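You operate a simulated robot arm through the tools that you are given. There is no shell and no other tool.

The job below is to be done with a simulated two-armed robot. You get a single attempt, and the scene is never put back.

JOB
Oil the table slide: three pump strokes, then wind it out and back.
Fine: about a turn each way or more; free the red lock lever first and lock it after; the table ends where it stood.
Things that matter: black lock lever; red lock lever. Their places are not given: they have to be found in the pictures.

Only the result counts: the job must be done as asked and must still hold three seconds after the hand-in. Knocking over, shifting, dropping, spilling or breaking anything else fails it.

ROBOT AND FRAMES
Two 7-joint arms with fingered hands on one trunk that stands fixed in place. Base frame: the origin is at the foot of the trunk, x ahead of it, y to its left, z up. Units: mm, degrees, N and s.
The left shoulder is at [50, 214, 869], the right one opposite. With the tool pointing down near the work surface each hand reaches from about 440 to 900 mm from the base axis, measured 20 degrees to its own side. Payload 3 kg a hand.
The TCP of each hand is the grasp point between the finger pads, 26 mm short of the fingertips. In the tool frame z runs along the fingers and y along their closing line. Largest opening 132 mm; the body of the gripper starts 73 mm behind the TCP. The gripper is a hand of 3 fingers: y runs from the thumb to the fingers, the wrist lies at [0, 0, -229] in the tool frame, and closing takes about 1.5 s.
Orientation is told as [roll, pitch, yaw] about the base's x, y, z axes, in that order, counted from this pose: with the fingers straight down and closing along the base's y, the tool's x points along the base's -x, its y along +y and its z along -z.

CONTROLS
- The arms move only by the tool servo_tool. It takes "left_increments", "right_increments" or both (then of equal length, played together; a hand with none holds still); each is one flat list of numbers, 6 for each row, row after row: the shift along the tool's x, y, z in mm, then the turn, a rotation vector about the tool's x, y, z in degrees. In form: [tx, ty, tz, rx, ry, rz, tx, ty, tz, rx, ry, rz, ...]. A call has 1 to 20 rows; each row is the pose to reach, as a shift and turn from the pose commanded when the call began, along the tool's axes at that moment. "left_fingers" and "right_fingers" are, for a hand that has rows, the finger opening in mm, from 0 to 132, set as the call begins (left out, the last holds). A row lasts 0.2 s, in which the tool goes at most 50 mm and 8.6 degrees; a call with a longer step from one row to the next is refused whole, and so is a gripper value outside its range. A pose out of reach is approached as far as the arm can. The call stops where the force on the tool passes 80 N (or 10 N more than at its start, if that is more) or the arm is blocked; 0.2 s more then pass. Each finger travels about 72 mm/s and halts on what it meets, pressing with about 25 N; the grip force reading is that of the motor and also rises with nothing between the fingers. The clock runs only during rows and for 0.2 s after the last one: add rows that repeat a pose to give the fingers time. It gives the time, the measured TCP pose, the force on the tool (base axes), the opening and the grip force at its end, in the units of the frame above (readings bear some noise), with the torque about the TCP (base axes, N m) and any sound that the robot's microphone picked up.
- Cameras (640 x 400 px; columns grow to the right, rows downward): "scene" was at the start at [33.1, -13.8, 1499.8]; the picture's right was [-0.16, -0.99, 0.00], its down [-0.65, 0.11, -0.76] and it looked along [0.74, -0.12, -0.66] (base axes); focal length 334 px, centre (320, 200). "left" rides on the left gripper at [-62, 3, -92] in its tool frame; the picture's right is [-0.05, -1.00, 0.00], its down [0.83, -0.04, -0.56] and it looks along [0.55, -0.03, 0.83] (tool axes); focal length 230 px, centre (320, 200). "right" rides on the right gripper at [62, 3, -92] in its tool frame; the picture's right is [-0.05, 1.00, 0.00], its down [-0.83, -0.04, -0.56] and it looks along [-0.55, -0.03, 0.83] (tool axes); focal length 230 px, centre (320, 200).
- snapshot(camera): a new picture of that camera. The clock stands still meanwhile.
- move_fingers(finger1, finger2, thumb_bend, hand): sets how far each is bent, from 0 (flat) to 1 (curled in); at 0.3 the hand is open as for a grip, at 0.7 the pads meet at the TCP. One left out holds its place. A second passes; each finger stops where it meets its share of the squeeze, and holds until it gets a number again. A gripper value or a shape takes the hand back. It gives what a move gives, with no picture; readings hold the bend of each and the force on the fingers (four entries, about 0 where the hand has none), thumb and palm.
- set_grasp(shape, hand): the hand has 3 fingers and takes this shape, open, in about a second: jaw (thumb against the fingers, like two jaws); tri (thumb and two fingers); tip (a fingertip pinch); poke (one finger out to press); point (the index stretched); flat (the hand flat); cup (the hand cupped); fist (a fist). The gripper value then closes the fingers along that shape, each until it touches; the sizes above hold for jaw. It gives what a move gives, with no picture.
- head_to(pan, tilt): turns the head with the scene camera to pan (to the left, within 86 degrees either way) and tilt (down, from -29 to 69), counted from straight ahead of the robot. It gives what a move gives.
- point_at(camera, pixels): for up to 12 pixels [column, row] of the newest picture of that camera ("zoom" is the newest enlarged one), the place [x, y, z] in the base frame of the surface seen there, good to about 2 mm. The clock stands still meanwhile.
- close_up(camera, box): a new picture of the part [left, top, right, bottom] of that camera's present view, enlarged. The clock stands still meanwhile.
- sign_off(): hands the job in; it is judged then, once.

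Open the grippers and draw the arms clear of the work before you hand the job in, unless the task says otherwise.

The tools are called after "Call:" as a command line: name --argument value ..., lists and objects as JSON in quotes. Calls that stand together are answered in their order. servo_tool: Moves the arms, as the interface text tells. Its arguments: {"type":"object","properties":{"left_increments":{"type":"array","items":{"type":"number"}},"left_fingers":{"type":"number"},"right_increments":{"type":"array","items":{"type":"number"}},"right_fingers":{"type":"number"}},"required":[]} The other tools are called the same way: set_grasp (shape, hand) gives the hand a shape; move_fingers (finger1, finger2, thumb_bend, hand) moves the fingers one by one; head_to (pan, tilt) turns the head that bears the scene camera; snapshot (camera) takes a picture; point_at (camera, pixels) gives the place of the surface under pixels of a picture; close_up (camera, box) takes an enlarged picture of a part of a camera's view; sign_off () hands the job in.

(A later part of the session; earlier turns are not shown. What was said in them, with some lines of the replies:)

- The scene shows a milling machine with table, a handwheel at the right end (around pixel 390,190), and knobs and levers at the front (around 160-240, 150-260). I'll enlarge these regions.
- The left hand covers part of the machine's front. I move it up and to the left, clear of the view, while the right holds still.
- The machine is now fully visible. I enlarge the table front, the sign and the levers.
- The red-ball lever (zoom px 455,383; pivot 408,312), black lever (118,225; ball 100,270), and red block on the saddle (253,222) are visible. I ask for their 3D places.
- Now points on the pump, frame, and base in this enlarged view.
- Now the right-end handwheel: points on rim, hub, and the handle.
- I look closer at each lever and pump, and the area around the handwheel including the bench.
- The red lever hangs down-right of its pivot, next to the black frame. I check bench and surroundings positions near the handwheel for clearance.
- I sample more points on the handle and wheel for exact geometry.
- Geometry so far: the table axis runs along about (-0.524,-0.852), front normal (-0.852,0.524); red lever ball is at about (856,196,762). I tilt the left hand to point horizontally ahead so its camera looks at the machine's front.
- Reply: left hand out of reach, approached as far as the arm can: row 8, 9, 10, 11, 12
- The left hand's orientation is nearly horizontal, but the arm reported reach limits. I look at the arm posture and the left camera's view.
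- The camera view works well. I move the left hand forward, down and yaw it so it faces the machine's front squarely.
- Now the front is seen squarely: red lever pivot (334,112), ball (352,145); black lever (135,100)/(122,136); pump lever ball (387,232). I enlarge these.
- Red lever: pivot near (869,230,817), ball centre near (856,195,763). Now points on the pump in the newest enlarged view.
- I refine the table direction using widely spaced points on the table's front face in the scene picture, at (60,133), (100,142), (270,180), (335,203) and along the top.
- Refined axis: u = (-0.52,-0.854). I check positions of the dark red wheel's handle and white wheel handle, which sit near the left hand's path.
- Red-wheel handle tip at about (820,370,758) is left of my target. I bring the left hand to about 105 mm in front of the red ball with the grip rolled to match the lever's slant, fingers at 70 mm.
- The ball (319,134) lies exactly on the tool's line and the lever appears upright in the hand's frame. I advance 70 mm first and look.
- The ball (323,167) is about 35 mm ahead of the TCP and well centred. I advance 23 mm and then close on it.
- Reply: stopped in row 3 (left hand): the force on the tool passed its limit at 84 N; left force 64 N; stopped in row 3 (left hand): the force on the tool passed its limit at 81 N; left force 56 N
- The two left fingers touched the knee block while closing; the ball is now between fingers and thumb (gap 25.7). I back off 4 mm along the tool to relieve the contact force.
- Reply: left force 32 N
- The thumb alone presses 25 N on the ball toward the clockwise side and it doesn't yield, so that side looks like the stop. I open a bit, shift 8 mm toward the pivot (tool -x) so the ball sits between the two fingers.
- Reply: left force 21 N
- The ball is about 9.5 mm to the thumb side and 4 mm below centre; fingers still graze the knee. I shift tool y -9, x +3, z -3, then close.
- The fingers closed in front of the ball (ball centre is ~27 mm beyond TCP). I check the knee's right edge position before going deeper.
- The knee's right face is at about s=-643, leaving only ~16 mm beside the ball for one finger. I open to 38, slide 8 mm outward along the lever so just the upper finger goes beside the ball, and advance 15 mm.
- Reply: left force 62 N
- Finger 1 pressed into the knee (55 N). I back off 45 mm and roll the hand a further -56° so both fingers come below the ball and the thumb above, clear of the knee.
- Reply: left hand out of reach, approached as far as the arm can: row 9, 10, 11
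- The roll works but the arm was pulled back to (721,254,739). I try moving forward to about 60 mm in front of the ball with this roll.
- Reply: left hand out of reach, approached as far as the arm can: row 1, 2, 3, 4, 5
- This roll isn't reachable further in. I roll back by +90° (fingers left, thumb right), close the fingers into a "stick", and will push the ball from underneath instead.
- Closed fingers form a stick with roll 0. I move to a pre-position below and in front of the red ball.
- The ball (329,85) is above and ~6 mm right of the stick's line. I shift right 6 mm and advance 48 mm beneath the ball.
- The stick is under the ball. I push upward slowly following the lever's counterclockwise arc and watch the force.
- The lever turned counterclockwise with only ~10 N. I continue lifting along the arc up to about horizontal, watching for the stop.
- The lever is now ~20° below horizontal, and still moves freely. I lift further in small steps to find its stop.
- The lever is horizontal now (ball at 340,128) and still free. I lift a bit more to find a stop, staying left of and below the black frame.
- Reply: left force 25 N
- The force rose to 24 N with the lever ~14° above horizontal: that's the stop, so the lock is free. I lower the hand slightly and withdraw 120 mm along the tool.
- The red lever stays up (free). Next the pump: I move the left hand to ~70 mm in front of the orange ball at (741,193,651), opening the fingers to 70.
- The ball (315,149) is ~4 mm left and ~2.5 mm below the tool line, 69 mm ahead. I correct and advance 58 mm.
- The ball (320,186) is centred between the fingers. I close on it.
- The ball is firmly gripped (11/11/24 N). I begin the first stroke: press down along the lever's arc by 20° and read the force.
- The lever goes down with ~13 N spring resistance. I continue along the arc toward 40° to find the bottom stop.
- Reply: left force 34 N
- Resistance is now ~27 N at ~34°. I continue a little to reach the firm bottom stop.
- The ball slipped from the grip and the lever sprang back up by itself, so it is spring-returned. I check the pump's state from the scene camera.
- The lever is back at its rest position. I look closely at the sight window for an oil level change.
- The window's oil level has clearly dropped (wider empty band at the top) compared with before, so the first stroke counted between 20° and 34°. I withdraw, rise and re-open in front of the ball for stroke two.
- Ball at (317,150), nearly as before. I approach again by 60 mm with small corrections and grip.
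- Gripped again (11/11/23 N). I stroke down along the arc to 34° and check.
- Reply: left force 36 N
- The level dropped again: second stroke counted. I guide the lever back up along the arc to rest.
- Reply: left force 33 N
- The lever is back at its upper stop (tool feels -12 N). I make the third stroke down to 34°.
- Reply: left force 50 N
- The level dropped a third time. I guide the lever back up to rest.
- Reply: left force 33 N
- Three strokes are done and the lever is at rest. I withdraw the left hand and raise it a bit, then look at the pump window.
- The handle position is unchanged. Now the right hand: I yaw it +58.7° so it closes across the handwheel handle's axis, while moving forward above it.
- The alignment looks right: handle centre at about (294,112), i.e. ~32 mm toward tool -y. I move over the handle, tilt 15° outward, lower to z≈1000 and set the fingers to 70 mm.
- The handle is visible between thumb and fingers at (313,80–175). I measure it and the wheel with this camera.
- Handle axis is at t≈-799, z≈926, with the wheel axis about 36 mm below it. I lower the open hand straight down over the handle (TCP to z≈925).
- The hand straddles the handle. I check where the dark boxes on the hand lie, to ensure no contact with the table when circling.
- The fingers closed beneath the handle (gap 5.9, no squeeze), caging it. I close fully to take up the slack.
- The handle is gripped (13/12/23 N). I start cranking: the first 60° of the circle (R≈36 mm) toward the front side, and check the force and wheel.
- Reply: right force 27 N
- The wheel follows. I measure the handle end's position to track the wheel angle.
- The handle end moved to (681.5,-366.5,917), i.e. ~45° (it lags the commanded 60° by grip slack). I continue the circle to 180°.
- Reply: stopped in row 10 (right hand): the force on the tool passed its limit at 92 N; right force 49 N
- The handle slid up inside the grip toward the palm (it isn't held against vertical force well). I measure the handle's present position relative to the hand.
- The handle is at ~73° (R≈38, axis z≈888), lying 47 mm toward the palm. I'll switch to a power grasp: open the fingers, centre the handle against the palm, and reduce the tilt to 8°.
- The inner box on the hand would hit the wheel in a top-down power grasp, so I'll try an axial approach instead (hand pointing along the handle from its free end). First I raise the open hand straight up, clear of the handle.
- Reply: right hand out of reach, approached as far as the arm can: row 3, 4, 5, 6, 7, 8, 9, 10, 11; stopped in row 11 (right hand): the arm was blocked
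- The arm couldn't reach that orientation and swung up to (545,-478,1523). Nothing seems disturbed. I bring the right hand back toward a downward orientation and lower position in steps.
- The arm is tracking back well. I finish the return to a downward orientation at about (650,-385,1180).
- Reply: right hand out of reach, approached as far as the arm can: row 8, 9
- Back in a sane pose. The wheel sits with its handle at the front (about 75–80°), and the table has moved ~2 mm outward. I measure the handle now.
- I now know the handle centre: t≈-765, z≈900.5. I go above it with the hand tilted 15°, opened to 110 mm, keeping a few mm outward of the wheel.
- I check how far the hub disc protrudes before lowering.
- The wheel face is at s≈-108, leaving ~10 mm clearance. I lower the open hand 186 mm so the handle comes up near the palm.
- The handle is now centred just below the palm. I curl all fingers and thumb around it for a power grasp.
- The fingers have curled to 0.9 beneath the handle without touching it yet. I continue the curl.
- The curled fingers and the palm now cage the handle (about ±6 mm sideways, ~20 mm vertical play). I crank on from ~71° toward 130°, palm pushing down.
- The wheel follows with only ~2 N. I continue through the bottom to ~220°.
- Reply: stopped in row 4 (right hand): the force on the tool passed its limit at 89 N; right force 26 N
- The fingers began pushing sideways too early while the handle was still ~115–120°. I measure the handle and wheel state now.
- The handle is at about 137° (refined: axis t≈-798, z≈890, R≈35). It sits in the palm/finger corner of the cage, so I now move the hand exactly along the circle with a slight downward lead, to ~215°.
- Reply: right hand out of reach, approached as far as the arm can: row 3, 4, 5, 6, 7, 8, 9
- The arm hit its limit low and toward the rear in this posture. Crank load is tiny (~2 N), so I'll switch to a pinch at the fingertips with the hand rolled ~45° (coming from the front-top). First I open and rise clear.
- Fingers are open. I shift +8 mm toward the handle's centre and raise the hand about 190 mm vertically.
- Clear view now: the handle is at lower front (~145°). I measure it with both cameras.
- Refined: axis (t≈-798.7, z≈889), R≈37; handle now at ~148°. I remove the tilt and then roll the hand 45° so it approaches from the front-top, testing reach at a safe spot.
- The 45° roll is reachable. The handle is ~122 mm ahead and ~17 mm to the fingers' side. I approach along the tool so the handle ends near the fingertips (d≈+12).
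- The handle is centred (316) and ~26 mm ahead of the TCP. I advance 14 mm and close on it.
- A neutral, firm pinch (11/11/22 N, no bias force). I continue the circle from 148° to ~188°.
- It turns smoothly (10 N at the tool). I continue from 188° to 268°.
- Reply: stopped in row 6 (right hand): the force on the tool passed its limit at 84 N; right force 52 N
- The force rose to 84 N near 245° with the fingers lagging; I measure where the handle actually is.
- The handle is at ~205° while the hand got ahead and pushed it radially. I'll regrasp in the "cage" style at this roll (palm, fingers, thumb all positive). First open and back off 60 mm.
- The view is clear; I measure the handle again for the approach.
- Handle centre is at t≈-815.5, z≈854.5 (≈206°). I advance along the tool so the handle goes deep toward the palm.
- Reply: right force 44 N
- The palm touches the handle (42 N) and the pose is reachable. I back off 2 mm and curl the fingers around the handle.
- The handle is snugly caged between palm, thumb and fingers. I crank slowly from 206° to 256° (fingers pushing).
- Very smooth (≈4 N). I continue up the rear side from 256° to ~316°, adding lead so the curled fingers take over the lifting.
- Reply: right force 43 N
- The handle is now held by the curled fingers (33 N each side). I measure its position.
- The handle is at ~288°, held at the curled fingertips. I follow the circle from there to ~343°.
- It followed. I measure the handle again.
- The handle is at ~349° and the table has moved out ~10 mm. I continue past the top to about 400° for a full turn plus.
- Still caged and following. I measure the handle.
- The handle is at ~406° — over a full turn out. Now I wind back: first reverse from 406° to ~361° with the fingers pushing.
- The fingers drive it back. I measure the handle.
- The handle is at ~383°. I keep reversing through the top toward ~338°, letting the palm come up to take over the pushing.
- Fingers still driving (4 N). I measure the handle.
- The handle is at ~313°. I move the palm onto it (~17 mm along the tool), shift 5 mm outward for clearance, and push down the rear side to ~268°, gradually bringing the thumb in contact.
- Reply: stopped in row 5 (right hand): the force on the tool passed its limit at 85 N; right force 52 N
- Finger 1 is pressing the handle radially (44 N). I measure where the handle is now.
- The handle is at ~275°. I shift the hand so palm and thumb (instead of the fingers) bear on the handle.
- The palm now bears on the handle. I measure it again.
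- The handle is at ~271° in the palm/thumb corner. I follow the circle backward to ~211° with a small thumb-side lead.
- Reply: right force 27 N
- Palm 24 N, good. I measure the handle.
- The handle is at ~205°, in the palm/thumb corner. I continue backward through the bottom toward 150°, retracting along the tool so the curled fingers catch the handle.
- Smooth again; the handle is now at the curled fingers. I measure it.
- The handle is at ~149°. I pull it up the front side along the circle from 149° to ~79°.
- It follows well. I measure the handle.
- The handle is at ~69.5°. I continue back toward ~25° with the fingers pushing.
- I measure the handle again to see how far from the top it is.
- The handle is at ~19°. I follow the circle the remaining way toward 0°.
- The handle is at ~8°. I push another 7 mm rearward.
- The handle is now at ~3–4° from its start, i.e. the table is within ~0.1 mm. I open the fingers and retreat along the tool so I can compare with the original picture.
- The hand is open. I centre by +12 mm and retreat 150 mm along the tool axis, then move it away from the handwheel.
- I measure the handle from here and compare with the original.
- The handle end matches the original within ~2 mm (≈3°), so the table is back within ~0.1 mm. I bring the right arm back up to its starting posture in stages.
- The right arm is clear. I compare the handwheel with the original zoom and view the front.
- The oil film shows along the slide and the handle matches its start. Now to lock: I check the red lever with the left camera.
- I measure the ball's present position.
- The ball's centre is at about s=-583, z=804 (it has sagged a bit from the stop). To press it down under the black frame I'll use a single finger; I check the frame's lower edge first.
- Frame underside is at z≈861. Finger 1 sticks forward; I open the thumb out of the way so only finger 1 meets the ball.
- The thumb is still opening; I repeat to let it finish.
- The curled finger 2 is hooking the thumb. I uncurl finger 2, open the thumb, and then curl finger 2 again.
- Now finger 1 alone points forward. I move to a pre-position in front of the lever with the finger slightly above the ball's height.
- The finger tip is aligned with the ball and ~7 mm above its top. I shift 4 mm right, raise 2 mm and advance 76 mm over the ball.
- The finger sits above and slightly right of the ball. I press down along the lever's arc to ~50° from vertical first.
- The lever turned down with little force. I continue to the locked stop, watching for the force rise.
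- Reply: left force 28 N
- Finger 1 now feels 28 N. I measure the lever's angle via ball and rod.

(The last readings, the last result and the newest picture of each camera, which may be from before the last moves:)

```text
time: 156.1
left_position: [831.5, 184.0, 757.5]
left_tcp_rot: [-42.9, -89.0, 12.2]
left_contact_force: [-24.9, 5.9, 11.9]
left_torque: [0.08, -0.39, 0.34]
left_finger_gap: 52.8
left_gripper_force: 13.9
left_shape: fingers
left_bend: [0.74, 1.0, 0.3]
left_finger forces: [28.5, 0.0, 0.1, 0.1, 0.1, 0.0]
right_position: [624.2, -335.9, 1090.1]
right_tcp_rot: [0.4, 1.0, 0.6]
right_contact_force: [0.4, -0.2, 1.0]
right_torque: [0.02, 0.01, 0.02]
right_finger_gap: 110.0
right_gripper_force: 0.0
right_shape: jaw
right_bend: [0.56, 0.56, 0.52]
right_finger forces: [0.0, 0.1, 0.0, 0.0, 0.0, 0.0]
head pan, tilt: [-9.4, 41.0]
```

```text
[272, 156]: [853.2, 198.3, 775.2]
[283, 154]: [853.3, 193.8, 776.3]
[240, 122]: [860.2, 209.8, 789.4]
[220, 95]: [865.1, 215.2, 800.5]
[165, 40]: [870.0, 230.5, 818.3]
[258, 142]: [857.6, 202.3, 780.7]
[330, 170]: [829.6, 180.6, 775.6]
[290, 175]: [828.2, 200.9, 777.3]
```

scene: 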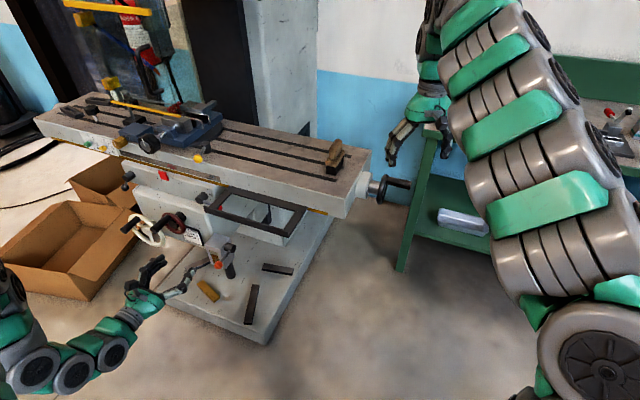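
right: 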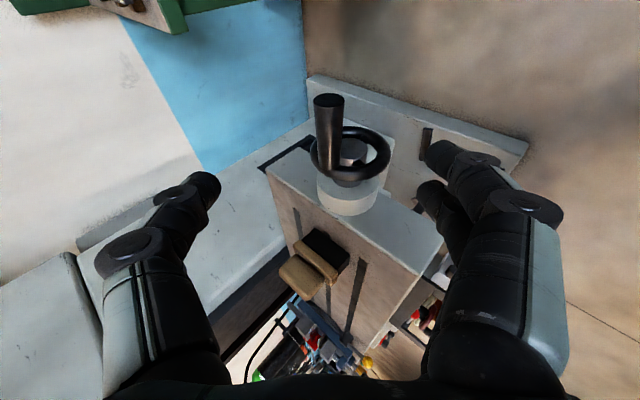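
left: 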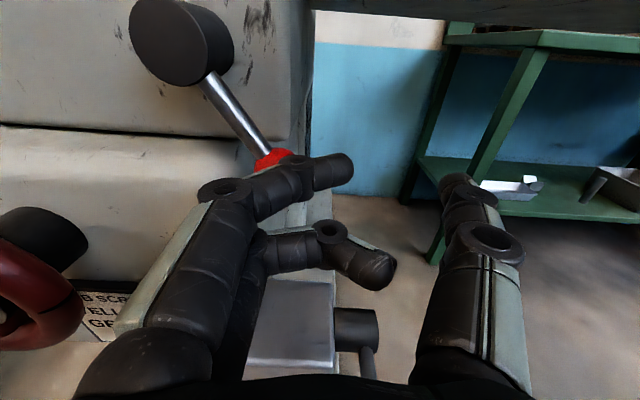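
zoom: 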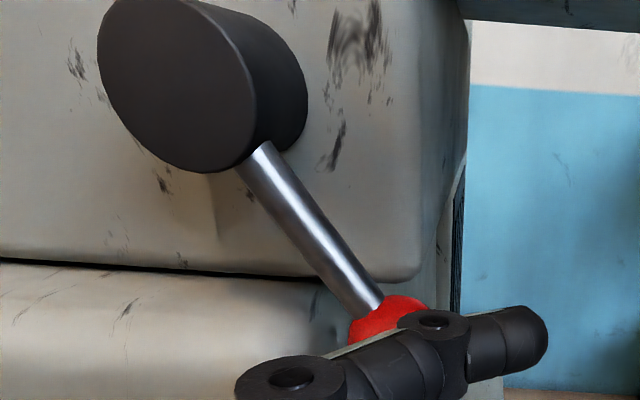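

The rod angle is close to the original locked one (within ~3°). I back the hand off to look at the lever freely.

Call:
servo_tool --left_increments '[-3, -6, -5, 0, 0, 0, -4, -8, -25, 0, 0, 0, -4, -8, -50, 0, 0, 0, -4, -8, -80, 0, 0, 0, -4, -8, -110, 0, 0, 0]'

Call:
close_up --camera "left" --box '[180, 0, 420, 160]'

Call:
close_up --camera "scene" --box '[185, 180, 233, 225]'

```text
time: 157.3
left_position: [731.9, 231.3, 761.0]
left_tcp_rot: [-41.0, -88.9, 10.4]
left_contact_force: [-0.6, 0.4, 0.9]
left_torque: [0.01, 0.02, -0.02]
left_finger_gap: 71.5
left_gripper_force: 0.0
left_shape: fingers
left_bend: [0.68, 1.0, 0.3]
left_finger forces: [0.0, 0.0, 0.0, 0.1, 0.1, 0.0]
right_position: [626.0, -337.3, 1089.7]
right_tcp_rot: [0.3, 1.1, 0.6]
right_contact_force: [-0.5, 0.5, -0.5]
right_torque: [0.01, -0.02, 0.01]
right_finger_gap: 109.7
right_gripper_force: 0.1
right_shape: jaw
right_bend: [0.56, 0.56, 0.52]
right_finger forces: [0.0, 0.0, 0.0, 0.1, 0.1, 0.0]
head pan, tilt: [-9.4, 41.0]
```

```text
2.50 times, centred on (300, 80) of left
```

zoom: 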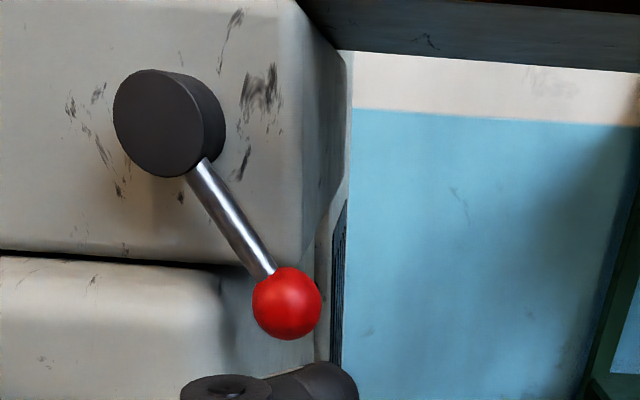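

```text
8.89 times, centred on (209, 202) of scene
```

zoom: 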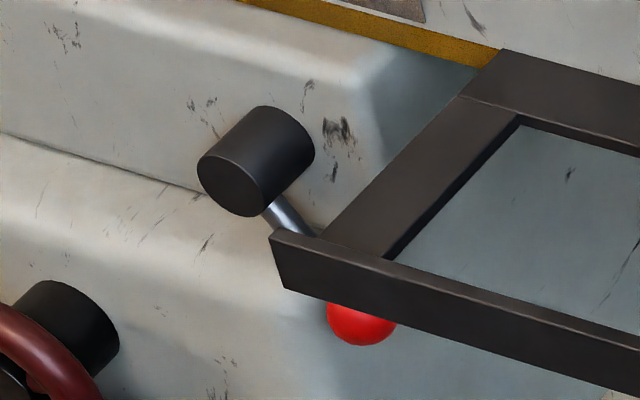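

The scene view of the red lever is now identical to the original locked position. I withdraw the left hand well clear and open its fingers.

Call:
servo_tool --left_increments '[0, 0, -30, 0, 0, 0, 0, 0, -60, 0, 0, 0, 0, 0, -90, 0, 0, 0, 0, 0, -120, 0, 0, 0, 0, 0, -150, 0, 0, 0, 0, 0, -170, 0, 0, 0, 0, 0, -170, 0, 0, 0]' --left_fingers 110

Call:
snapshot --camera "left"

Call:
snapshot --camera "scene"

```text
time: 158.9
left_position: [584.2, 320.3, 765.7]
left_tcp_rot: [-43.7, -89.0, 13.1]
left_contact_force: [0.8, 0.7, -0.5]
left_torque: [0.03, 0.01, -0.01]
left_finger_gap: 109.9
left_gripper_force: 0.0
left_shape: jaw
left_bend: [0.56, 0.56, 0.52]
left_finger forces: [0.0, 0.0, 0.0, 0.1, 0.0, 0.0]
right_position: [625.4, -336.9, 1090.3]
right_tcp_rot: [0.3, 1.0, 0.6]
right_contact_force: [-0.6, -0.1, -0.1]
right_torque: [-0.01, 0.0, -0.02]
right_finger_gap: 109.6
right_gripper_force: 0.1
right_shape: jaw
right_bend: [0.56, 0.56, 0.52]
right_finger forces: [0.1, 0.0, 0.0, 0.0, 0.0, 0.1]
head pan, tilt: [-9.4, 41.0]
```

```text
taken
```

left: 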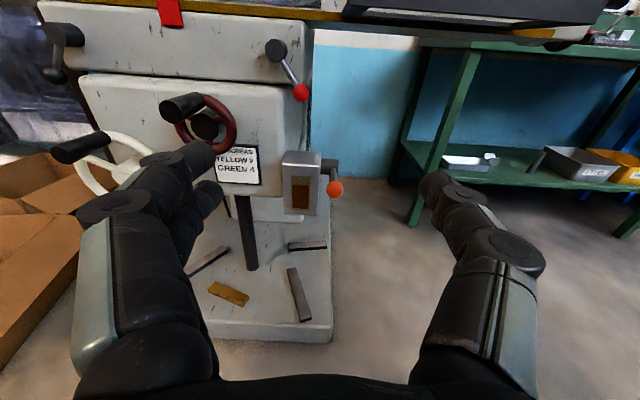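

```text
taken
```

scene: 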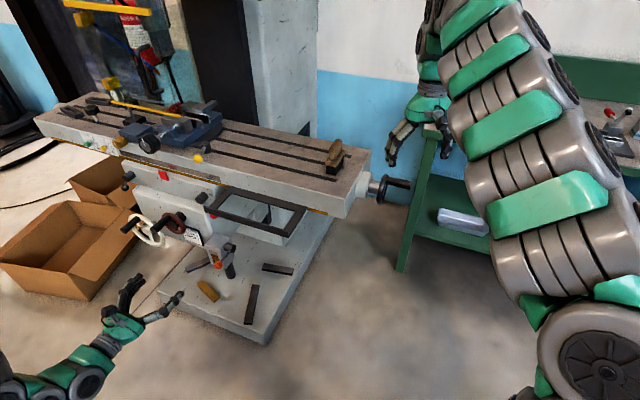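

Everything looks in order. I draw the right hand back to its start location and take final verification close-ups.

Call:
servo_tool --right_increments '[15, 8, -12, 0, 0, 0, 30, 16, -24, 0, 0, 0, 45, 25, -36, 0, 0, 0, 60, 33, -48, 0, 0, 0, 69, 40, -57, 0, 0, 0]' --right_fingers 132

Call:
close_up --camera "scene" --box '[345, 160, 425, 210]'

Call:
close_up --camera "scene" --box '[110, 160, 250, 248]'

Call:
close_up --camera "scene" --box '[200, 235, 248, 280]'

Call:
close_up --camera "scene" --box '[30, 85, 220, 180]'

```text
time: 160.1
left_position: [584.7, 320.4, 765.8]
left_tcp_rot: [-43.9, -89.1, 13.4]
left_contact_force: [-0.2, -0.4, -0.3]
left_torque: [-0.02, 0.02, 0.01]
left_finger_gap: 109.5
left_gripper_force: 0.2
left_shape: jaw
left_bend: [0.56, 0.56, 0.52]
left_finger forces: [0.0, 0.0, 0.0, 0.0, 0.0, 0.0]
right_position: [557.5, -298.0, 1147.6]
right_tcp_rot: [0.4, 0.9, 0.6]
right_contact_force: [-1.1, 0.0, 0.5]
right_torque: [-0.01, -0.01, -0.03]
right_finger_gap: 131.7
right_gripper_force: 0.1
right_shape: jaw
right_bend: [0.3, 0.3, 0.3]
right_finger forces: [0.0, 0.0, 0.1, 0.0, 0.0, 0.0]
head pan, tilt: [-9.4, 41.0]
```

```text
8.00 times, centred on (385, 185) of scene
```

zoom: 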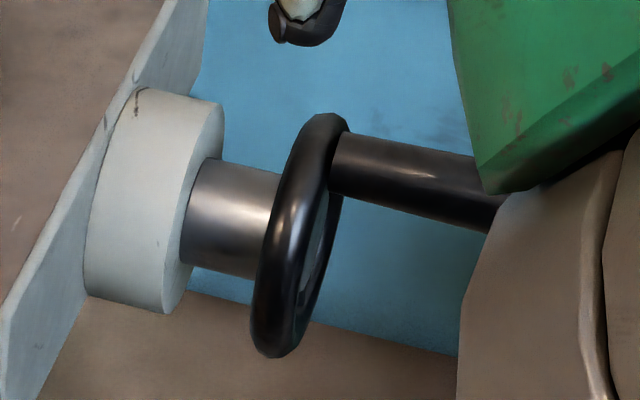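

```text
4.55 times, centred on (180, 204) of scene
```

zoom: 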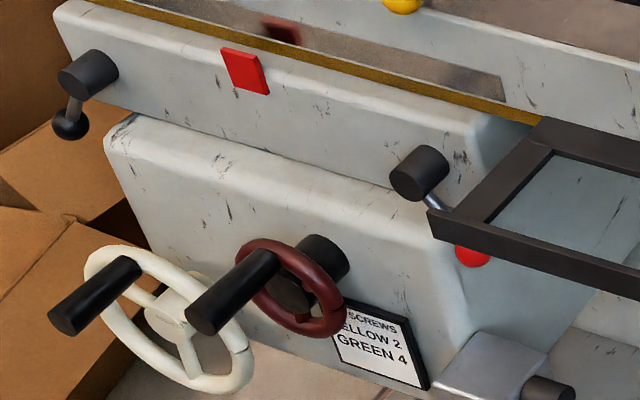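

```text
8.89 times, centred on (224, 258) of scene
```

zoom: 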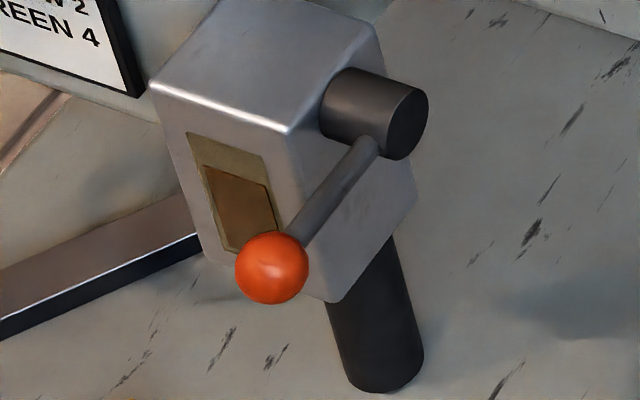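

```text
3.37 times, centred on (125, 132) of scene
```

zoom: 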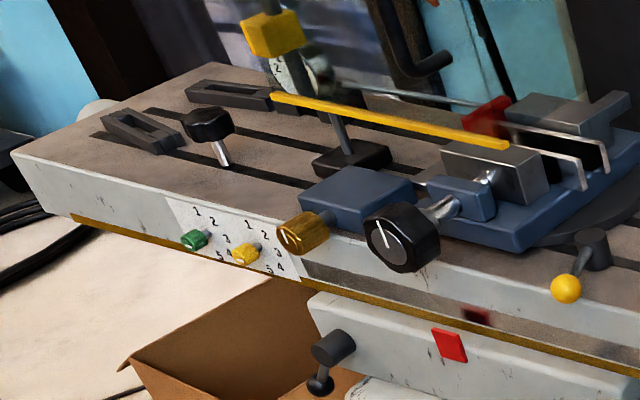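

Final views agree with the start: handwheel and table are back in place, the red lever is down in its locked position, and the black lever is untouched. The pump level is three steps lower with its lever at rest, the oil film shows on the slide, and both hands are open and clear. I hand in the job.

Call:
sign_off

```text
The job is handed in.
```

I've handed the job in. As far as the cameras show, it's done as asked, but I haven't seen the judge's result.

- **Red lock lever:** I freed it first and locked it again at the end. In the final pictures it sits exactly where it started.
- **Pump:** I gave it three strokes, and the level in the oil window dropped three times. On the first stroke the handle slipped out of the grip and sprang back, but the level had already dropped by then. The pump handle is back at rest.
- **Winding:** I turned the handwheel about 406° out and then back. It needed several changes of grip. The handle ended about 3° from where it began, so the table should be within about 0.1 mm of its start. An oil film now shows along the slide.
- **Everything else:** I didn't touch the black lever, and nothing else visible in the pictures had moved. At one point the right arm couldn't reach a pose and swung up unexpectedly; I saw nothing disturbed afterwards.

Both hands are open and clear of the machine.
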